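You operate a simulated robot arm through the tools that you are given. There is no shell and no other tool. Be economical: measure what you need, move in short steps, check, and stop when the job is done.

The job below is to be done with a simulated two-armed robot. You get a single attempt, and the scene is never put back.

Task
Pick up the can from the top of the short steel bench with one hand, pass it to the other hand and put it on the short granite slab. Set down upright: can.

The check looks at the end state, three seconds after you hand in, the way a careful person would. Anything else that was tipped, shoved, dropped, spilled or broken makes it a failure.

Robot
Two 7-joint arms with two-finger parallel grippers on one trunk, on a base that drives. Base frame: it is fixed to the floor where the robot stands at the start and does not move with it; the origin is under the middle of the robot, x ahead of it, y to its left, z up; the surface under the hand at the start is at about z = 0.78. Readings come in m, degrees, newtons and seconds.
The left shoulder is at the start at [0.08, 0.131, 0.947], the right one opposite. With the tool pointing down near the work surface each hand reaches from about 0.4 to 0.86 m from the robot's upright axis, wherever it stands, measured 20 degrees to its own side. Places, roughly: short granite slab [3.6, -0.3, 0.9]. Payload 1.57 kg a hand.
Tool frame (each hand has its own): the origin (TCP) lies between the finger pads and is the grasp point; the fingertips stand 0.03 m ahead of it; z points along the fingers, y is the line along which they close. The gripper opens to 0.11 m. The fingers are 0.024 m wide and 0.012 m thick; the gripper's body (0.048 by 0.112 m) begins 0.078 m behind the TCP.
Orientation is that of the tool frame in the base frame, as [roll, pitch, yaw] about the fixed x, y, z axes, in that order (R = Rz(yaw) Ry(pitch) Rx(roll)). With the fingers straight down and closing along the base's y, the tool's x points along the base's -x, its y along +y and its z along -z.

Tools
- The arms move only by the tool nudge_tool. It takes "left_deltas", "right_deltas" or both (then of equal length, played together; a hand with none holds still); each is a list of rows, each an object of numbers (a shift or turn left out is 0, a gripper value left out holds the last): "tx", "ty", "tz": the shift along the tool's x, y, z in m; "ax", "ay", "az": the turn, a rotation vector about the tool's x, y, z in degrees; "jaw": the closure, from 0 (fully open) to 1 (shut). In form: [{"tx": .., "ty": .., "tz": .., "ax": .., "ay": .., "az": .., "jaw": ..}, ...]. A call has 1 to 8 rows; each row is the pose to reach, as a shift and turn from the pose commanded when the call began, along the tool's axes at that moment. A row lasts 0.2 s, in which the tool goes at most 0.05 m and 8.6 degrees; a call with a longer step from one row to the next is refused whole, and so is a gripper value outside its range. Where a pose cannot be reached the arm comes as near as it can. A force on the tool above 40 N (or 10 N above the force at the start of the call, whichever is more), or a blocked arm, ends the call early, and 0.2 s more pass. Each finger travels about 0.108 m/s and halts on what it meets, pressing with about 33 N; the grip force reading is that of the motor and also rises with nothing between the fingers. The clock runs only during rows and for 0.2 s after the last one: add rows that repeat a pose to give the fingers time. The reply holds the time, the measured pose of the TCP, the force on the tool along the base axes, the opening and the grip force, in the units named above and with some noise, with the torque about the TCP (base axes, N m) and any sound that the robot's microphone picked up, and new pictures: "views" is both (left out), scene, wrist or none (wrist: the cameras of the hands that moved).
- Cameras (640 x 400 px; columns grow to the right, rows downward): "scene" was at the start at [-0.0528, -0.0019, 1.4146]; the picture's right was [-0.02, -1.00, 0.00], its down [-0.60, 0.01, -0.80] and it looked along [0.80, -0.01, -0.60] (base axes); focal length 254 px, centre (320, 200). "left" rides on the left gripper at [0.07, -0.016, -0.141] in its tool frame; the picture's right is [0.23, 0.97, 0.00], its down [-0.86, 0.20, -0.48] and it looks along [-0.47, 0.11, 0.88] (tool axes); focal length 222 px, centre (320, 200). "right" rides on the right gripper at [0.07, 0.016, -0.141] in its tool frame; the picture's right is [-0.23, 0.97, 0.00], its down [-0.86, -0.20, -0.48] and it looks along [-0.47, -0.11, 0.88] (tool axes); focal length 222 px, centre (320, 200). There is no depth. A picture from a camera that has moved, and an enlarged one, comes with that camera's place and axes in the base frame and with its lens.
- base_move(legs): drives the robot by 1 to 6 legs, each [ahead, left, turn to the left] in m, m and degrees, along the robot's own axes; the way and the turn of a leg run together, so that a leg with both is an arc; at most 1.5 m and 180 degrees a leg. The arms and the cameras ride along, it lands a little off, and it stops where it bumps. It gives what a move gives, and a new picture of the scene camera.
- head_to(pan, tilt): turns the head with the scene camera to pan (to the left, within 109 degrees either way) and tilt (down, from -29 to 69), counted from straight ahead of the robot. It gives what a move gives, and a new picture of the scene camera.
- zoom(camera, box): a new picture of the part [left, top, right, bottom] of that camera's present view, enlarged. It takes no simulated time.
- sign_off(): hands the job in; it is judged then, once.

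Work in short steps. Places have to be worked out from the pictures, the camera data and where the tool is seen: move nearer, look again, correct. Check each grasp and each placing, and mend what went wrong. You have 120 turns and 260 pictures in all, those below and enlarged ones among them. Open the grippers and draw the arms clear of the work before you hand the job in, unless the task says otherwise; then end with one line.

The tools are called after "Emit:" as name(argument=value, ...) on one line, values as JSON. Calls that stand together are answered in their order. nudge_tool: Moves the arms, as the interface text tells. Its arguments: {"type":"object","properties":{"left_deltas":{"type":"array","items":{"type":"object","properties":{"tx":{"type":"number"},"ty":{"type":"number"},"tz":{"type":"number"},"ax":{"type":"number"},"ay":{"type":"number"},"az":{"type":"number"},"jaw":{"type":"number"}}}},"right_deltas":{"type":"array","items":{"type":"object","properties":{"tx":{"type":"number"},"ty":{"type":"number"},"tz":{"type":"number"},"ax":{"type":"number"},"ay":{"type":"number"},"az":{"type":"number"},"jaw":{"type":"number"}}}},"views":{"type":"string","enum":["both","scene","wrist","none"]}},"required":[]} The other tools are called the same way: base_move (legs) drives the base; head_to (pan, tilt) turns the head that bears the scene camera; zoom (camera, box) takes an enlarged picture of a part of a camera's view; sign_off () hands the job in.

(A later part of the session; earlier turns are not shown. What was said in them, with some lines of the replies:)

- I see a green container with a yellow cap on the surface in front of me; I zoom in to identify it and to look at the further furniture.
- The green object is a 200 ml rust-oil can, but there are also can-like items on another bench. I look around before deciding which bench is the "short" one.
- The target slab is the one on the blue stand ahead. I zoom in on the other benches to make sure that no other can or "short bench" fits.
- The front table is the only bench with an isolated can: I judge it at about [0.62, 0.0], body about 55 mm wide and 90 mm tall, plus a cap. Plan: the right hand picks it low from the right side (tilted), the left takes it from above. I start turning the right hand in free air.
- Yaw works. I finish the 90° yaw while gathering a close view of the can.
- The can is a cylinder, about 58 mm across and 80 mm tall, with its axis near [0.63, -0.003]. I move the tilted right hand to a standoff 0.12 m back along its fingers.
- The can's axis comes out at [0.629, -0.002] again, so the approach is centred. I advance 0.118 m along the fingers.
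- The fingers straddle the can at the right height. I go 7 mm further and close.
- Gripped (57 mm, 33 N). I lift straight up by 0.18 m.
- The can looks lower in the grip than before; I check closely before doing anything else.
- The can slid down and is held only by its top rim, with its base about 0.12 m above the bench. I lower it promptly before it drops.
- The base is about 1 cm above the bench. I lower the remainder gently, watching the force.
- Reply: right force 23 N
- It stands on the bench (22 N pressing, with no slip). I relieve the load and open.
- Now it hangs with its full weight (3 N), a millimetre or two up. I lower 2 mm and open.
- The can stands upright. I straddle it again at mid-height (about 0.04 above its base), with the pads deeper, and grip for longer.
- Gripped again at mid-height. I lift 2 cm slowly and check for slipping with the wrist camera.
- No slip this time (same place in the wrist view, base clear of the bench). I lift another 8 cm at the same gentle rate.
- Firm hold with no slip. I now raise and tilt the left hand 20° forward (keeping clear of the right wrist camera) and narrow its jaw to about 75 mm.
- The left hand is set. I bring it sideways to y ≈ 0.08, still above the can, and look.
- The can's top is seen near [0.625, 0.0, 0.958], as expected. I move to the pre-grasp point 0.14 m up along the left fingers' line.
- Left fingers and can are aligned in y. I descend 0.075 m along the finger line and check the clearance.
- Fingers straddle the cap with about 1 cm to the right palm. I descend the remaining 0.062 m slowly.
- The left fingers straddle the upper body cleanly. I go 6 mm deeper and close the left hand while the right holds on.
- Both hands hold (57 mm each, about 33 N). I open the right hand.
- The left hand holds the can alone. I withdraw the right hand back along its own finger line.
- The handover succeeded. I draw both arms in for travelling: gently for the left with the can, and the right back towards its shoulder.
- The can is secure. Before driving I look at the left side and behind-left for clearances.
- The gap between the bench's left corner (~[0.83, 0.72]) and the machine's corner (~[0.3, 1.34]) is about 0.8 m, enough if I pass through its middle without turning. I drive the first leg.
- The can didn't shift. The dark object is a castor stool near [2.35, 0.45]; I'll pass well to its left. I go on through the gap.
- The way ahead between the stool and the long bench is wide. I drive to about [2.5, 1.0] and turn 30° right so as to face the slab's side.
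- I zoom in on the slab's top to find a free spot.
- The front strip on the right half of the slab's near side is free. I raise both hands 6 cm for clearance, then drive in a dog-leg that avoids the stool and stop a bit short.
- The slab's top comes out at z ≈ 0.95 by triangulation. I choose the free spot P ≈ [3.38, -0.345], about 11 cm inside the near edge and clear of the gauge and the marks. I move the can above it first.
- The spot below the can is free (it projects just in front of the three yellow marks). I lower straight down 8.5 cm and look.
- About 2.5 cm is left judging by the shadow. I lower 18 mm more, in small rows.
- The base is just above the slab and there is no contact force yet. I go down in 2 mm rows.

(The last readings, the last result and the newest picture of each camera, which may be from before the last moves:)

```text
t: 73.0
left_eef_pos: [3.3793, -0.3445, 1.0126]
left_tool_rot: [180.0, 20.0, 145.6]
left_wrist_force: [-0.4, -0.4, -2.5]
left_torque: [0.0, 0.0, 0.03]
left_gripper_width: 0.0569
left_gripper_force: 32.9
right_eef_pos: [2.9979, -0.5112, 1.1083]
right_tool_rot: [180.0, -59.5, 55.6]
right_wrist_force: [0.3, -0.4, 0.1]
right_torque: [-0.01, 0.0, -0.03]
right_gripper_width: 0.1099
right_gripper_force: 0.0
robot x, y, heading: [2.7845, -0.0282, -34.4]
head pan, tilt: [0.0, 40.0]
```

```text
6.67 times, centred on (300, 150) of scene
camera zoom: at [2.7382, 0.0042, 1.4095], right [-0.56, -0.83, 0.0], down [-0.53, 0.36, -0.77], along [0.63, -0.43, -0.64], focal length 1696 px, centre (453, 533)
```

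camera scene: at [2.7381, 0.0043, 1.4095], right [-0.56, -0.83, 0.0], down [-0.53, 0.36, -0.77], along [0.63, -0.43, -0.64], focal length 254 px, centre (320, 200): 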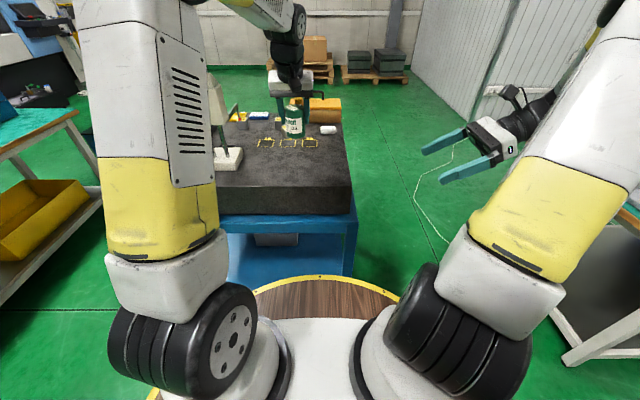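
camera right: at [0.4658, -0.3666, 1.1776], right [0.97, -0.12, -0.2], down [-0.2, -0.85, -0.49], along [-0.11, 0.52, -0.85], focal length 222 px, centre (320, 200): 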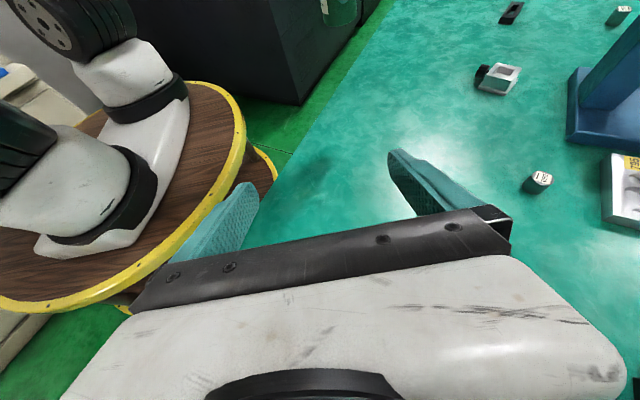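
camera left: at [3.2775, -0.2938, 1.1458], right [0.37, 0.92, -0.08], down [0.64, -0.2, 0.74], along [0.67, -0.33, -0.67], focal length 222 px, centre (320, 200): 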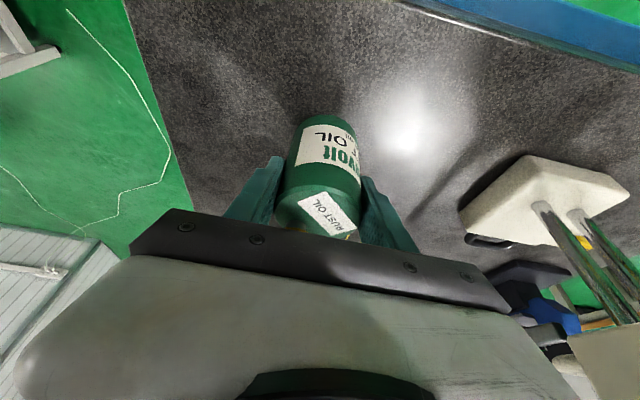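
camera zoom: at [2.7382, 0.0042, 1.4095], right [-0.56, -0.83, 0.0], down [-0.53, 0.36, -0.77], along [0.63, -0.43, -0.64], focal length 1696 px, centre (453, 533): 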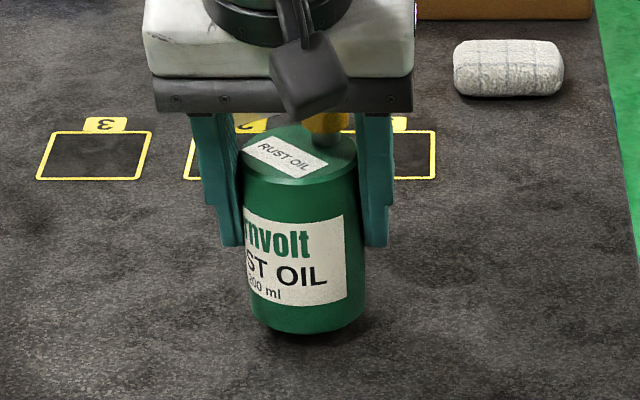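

Still hanging (2.5 N). I continue down in 2 mm rows.

Emit:
nudge_tool(left_deltas=[{"tx": 0.0007, "tz": 0.0019}, {"tx": 0.0014, "tz": 0.0038}], views="none")

Emit:
nudge_tool(left_deltas=[{"tx": 0.0007, "tz": 0.0019}], views="none")

Emit:
zoom(camera="scene", box=[260, 120, 340, 180])

```text
t: 73.5
left_eef_pos: [3.3801, -0.344, 1.0078]
left_tool_rot: [180.0, 20.0, 145.7]
left_wrist_force: [-0.5, 0.5, -1.8]
left_torque: [-0.02, 0.0, -0.02]
left_gripper_width: 0.057
left_gripper_force: 33.2
right_eef_pos: [2.9973, -0.5109, 1.1073]
right_tool_rot: [180.0, -59.4, 55.7]
right_wrist_force: [0.7, 1.0, 0.4]
right_torque: [0.02, -0.01, 0.0]
right_gripper_width: 0.11
right_gripper_force: 0.2
robot x, y, heading: [2.7823, -0.0256, -34.3]
head pan, tilt: [0.0, 40.0]
```

```text
t: 74.0
left_eef_pos: [3.3795, -0.3434, 1.0053]
left_tool_rot: [-180.0, 20.0, 145.8]
left_wrist_force: [0.3, 0.0, -2.8]
left_torque: [0.01, 0.01, -0.01]
left_gripper_width: 0.0572
left_gripper_force: 33.3
right_eef_pos: [2.9975, -0.5117, 1.1069]
right_tool_rot: [-179.9, -59.6, 55.7]
right_wrist_force: [-0.8, -0.3, -0.8]
right_torque: [0.02, -0.01, 0.0]
right_gripper_width: 0.1099
right_gripper_force: 0.0
robot x, y, heading: [2.7817, -0.0277, -34.2]
head pan, tilt: [0.0, 40.0]
```

```text
6.67 times, centred on (300, 150) of scene
camera zoom: at [2.7382, 0.0042, 1.4095], right [-0.56, -0.83, 0.0], down [-0.53, 0.36, -0.77], along [0.63, -0.43, -0.64], focal length 1696 px, centre (453, 533)
```

zoom: 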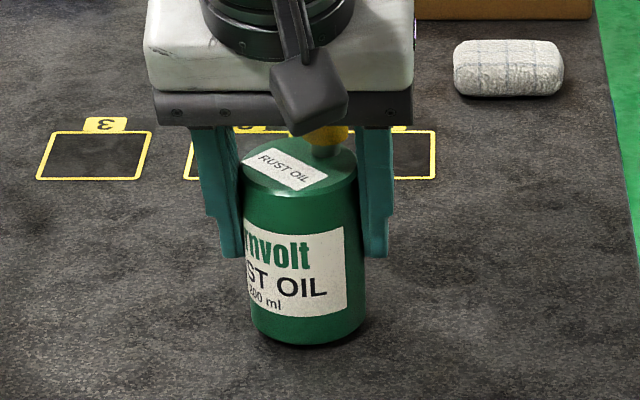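

Contact is very close. I keep going 2 mm per call.

Emit:
nudge_tool(left_deltas=[{"tx": 0.0007, "tz": 0.0019}], views="none")

Emit:
nudge_tool(left_deltas=[{"tx": 0.0007, "tz": 0.0019}], views="none")

Emit:
nudge_tool(left_deltas=[{"tx": 0.0007, "tz": 0.0019}], views="none")

Emit:
zoom(camera="scene", box=[260, 120, 340, 180])

```text
t: 74.3
left_eef_pos: [3.3801, -0.3458, 1.0053]
left_tool_rot: [-179.9, 20.0, 145.7]
left_wrist_force: [0.1, 0.3, -3.0]
left_torque: [0.0, 0.01, -0.01]
left_gripper_width: 0.0571
left_gripper_force: 33.2
right_eef_pos: [2.9976, -0.5116, 1.1069]
right_tool_rot: [-180.0, -59.6, 55.6]
right_wrist_force: [0.4, 0.6, 0.0]
right_torque: [-0.03, 0.02, 0.01]
right_gripper_width: 0.11
right_gripper_force: 0.0
robot x, y, heading: [2.7821, -0.0256, -34.4]
head pan, tilt: [0.0, 40.0]
```

```text
t: 74.8
left_eef_pos: [3.3801, -0.3435, 1.0031]
left_tool_rot: [-179.9, 20.0, 145.6]
left_wrist_force: [0.9, 0.0, -1.0]
left_torque: [-0.01, 0.0, -0.03]
left_gripper_width: 0.0568
left_gripper_force: 33.0
right_eef_pos: [2.9963, -0.5109, 1.1073]
right_tool_rot: [-180.0, -59.5, 55.7]
right_wrist_force: [-0.4, -0.5, -0.3]
right_torque: [0.01, -0.03, 0.0]
right_gripper_width: 0.11
right_gripper_force: 0.0
robot x, y, heading: [2.7841, -0.0274, -34.1]
head pan, tilt: [0.0, 40.0]
```

```text
t: 75.2
left_eef_pos: [3.3791, -0.3446, 1.0027]
left_tool_rot: [-180.0, 20.2, 145.8]
left_wrist_force: [-2.0, 1.6, 13.6]
left_torque: [0.42, 0.35, 0.01]
left_gripper_width: 0.057
left_gripper_force: 33.3
right_eef_pos: [2.9977, -0.511, 1.1074]
right_tool_rot: [180.0, -59.5, 55.7]
right_wrist_force: [-1.1, -0.3, -1.0]
right_torque: [0.01, -0.02, -0.01]
right_gripper_width: 0.1098
right_gripper_force: 0.2
robot x, y, heading: [2.7804, -0.0272, -34.2]
head pan, tilt: [0.0, 40.0]
```

```text
6.67 times, centred on (300, 150) of scene
camera zoom: at [2.7376, 0.0045, 1.4094], right [-0.56, -0.83, 0.0], down [-0.53, 0.36, -0.77], along [0.63, -0.43, -0.64], focal length 1696 px, centre (453, 533)
```

zoom: 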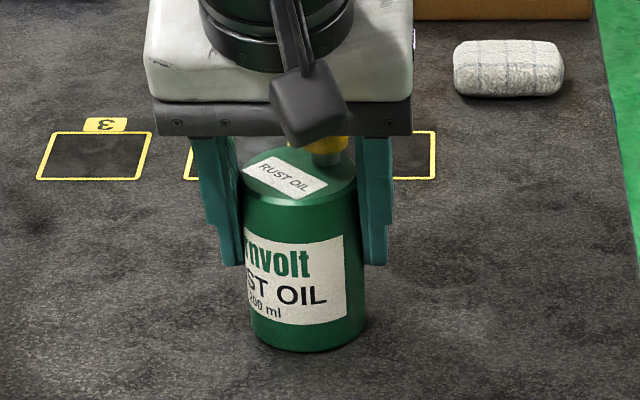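

The can now rests on the slab (+14 N upward). I ease off about 1 mm and open the left hand gently.

Emit:
nudge_tool(left_deltas=[{"tx": -0.0004, "tz": -0.001}, {"tx": -0.0004, "tz": -0.001, "jaw": 0.45}, {"tx": -0.0004, "tz": -0.001, "jaw": 0.38}, {"tx": -0.0004, "tz": -0.001, "jaw": 0.3}, {"tx": -0.0004, "tz": -0.001, "jaw": 0.3}], views="wrist")

Emit:
zoom(camera="scene", box=[260, 120, 340, 180])

```text
t: 76.3
left_eef_pos: [3.3787, -0.3448, 1.0019]
left_tool_rot: [180.0, 20.0, 145.7]
left_wrist_force: [0.3, 0.4, 0.1]
left_torque: [-0.02, -0.01, -0.02]
left_gripper_width: 0.0771
left_gripper_force: 0.1
right_eef_pos: [2.9975, -0.5106, 1.1063]
right_tool_rot: [-179.9, -59.6, 55.6]
right_wrist_force: [-0.3, 0.3, 0.0]
right_torque: [0.02, -0.02, 0.02]
right_gripper_width: 0.11
right_gripper_force: 0.0
robot x, y, heading: [2.7834, -0.0257, -34.2]
head pan, tilt: [0.0, 40.0]
camera left: at [3.2764, -0.2914, 1.1102], right [0.37, 0.92, -0.08], down [0.64, -0.2, 0.74], along [0.67, -0.33, -0.67], focal length 222 px, centre (320, 200)
```

left: 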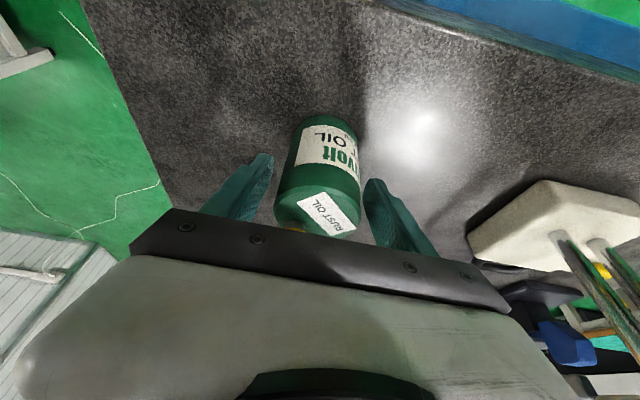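

```text
6.67 times, centred on (300, 150) of scene
camera zoom: at [2.7381, 0.0042, 1.4095], right [-0.56, -0.83, 0.0], down [-0.53, 0.36, -0.77], along [0.63, -0.43, -0.64], focal length 1696 px, centre (453, 533)
```

zoom: 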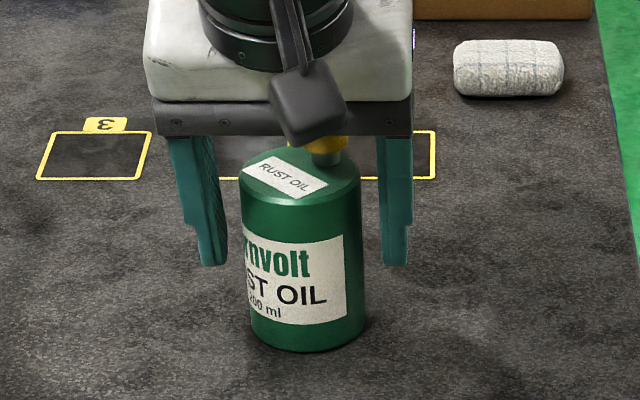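

The can stands upright and is released on both sides. I withdraw the left hand up along its finger line, then back towards the robot.

Emit:
nudge_tool(left_deltas=[{"tz": -0.015, "jaw": 0.2}, {"tz": -0.04, "jaw": 0.2}, {"tz": -0.07, "jaw": 0.2}, {"tz": -0.105}, {"tz": -0.14}, {"tx": 0.035, "tz": -0.16}, {"tx": 0.075, "tz": -0.17}, {"tx": 0.115, "tz": -0.17, "jaw": 0}], views="scene")

Emit:
zoom(camera="scene", box=[200, 60, 360, 190])

```text
t: 78.2
left_eef_pos: [3.2409, -0.251, 1.1226]
left_tool_rot: [-180.0, 20.0, 145.7]
left_wrist_force: [-0.1, -0.5, 1.2]
left_torque: [0.02, 0.01, 0.0]
left_gripper_width: 0.1101
left_gripper_force: 0.0
right_eef_pos: [2.9976, -0.5114, 1.1071]
right_tool_rot: [-179.9, -59.5, 55.5]
right_wrist_force: [0.5, -0.2, -0.2]
right_torque: [0.01, 0.0, 0.02]
right_gripper_width: 0.1101
right_gripper_force: 0.1
robot x, y, heading: [2.7792, -0.0258, -34.2]
head pan, tilt: [0.0, 40.0]
camera scene: at [2.7383, 0.0041, 1.4095], right [-0.56, -0.83, 0.0], down [-0.53, 0.36, -0.77], along [0.63, -0.43, -0.64], focal length 254 px, centre (320, 200)
```

scene: 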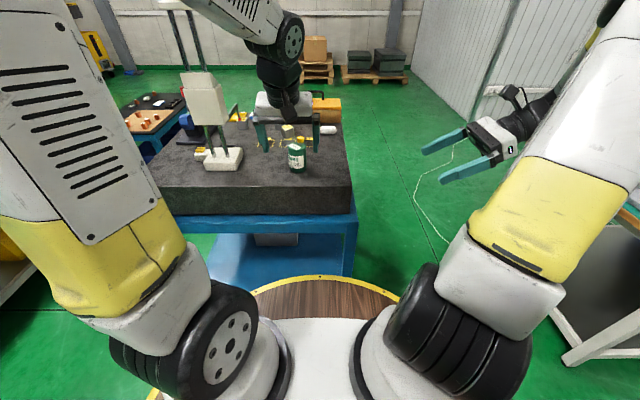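

```text
3.08 times, centred on (280, 125) of scene
camera zoom: at [2.7383, 0.0041, 1.4095], right [-0.56, -0.83, 0.0], down [-0.53, 0.36, -0.77], along [0.63, -0.43, -0.64], focal length 783 px, centre (443, 431)
```

zoom: 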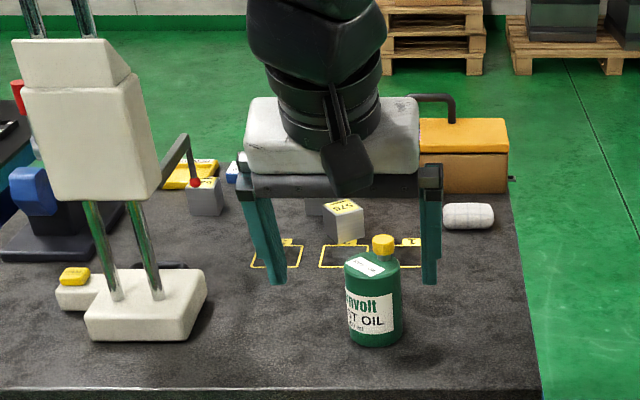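

The can stands upright on the slab and nothing else has moved. I raise the left hand a little more to be well clear.

Emit:
nudge_tool(left_deltas=[{"tz": -0.03}, {"tz": -0.06}, {"tz": -0.09}, {"tz": -0.09}, {"tz": -0.09}], views="both")

```text
t: 79.3
left_eef_pos: [3.2185, -0.2321, 1.2071]
left_tool_rot: [179.9, 20.0, 145.7]
left_wrist_force: [0.1, 0.7, -0.8]
left_torque: [0.01, 0.01, -0.02]
left_gripper_width: 0.11
left_gripper_force: 0.1
right_eef_pos: [2.9969, -0.5114, 1.1077]
right_tool_rot: [-180.0, -59.4, 55.7]
right_wrist_force: [-0.1, 0.4, 0.2]
right_torque: [0.05, 0.0, 0.03]
right_gripper_width: 0.11
right_gripper_force: 0.1
robot x, y, heading: [2.7859, -0.0216, -34.4]
head pan, tilt: [0.0, 40.0]
camera scene: at [2.738, 0.0043, 1.4095], right [-0.56, -0.83, 0.0], down [-0.53, 0.36, -0.77], along [0.63, -0.43, -0.64], focal length 254 px, centre (320, 200)
camera left: at [3.115, -0.1803, 1.314], right [0.37, 0.92, -0.08], down [0.64, -0.2, 0.74], along [0.67, -0.33, -0.67], focal length 222 px, centre (320, 200)
```

scene: 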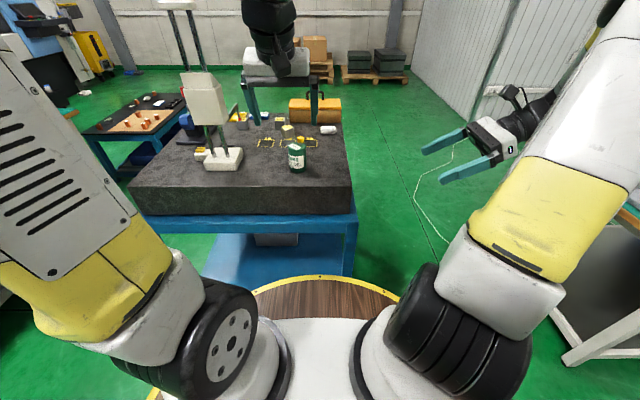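
left: 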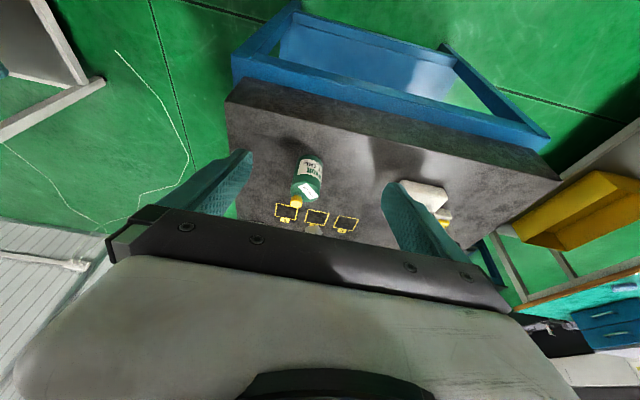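

The can stands upright on the slab, both hands are open and clear, and nothing else was disturbed. I hand in.

Emit:
sign_off()

```text
The job is handed in.
```

I picked the can up with the right hand, passed it to the left, and set it upright on the short granite slab. It slipped once in the first lift, so I set it back on the bench and gripped it again. Both hands are open and clear, and I saw nothing else disturbed.
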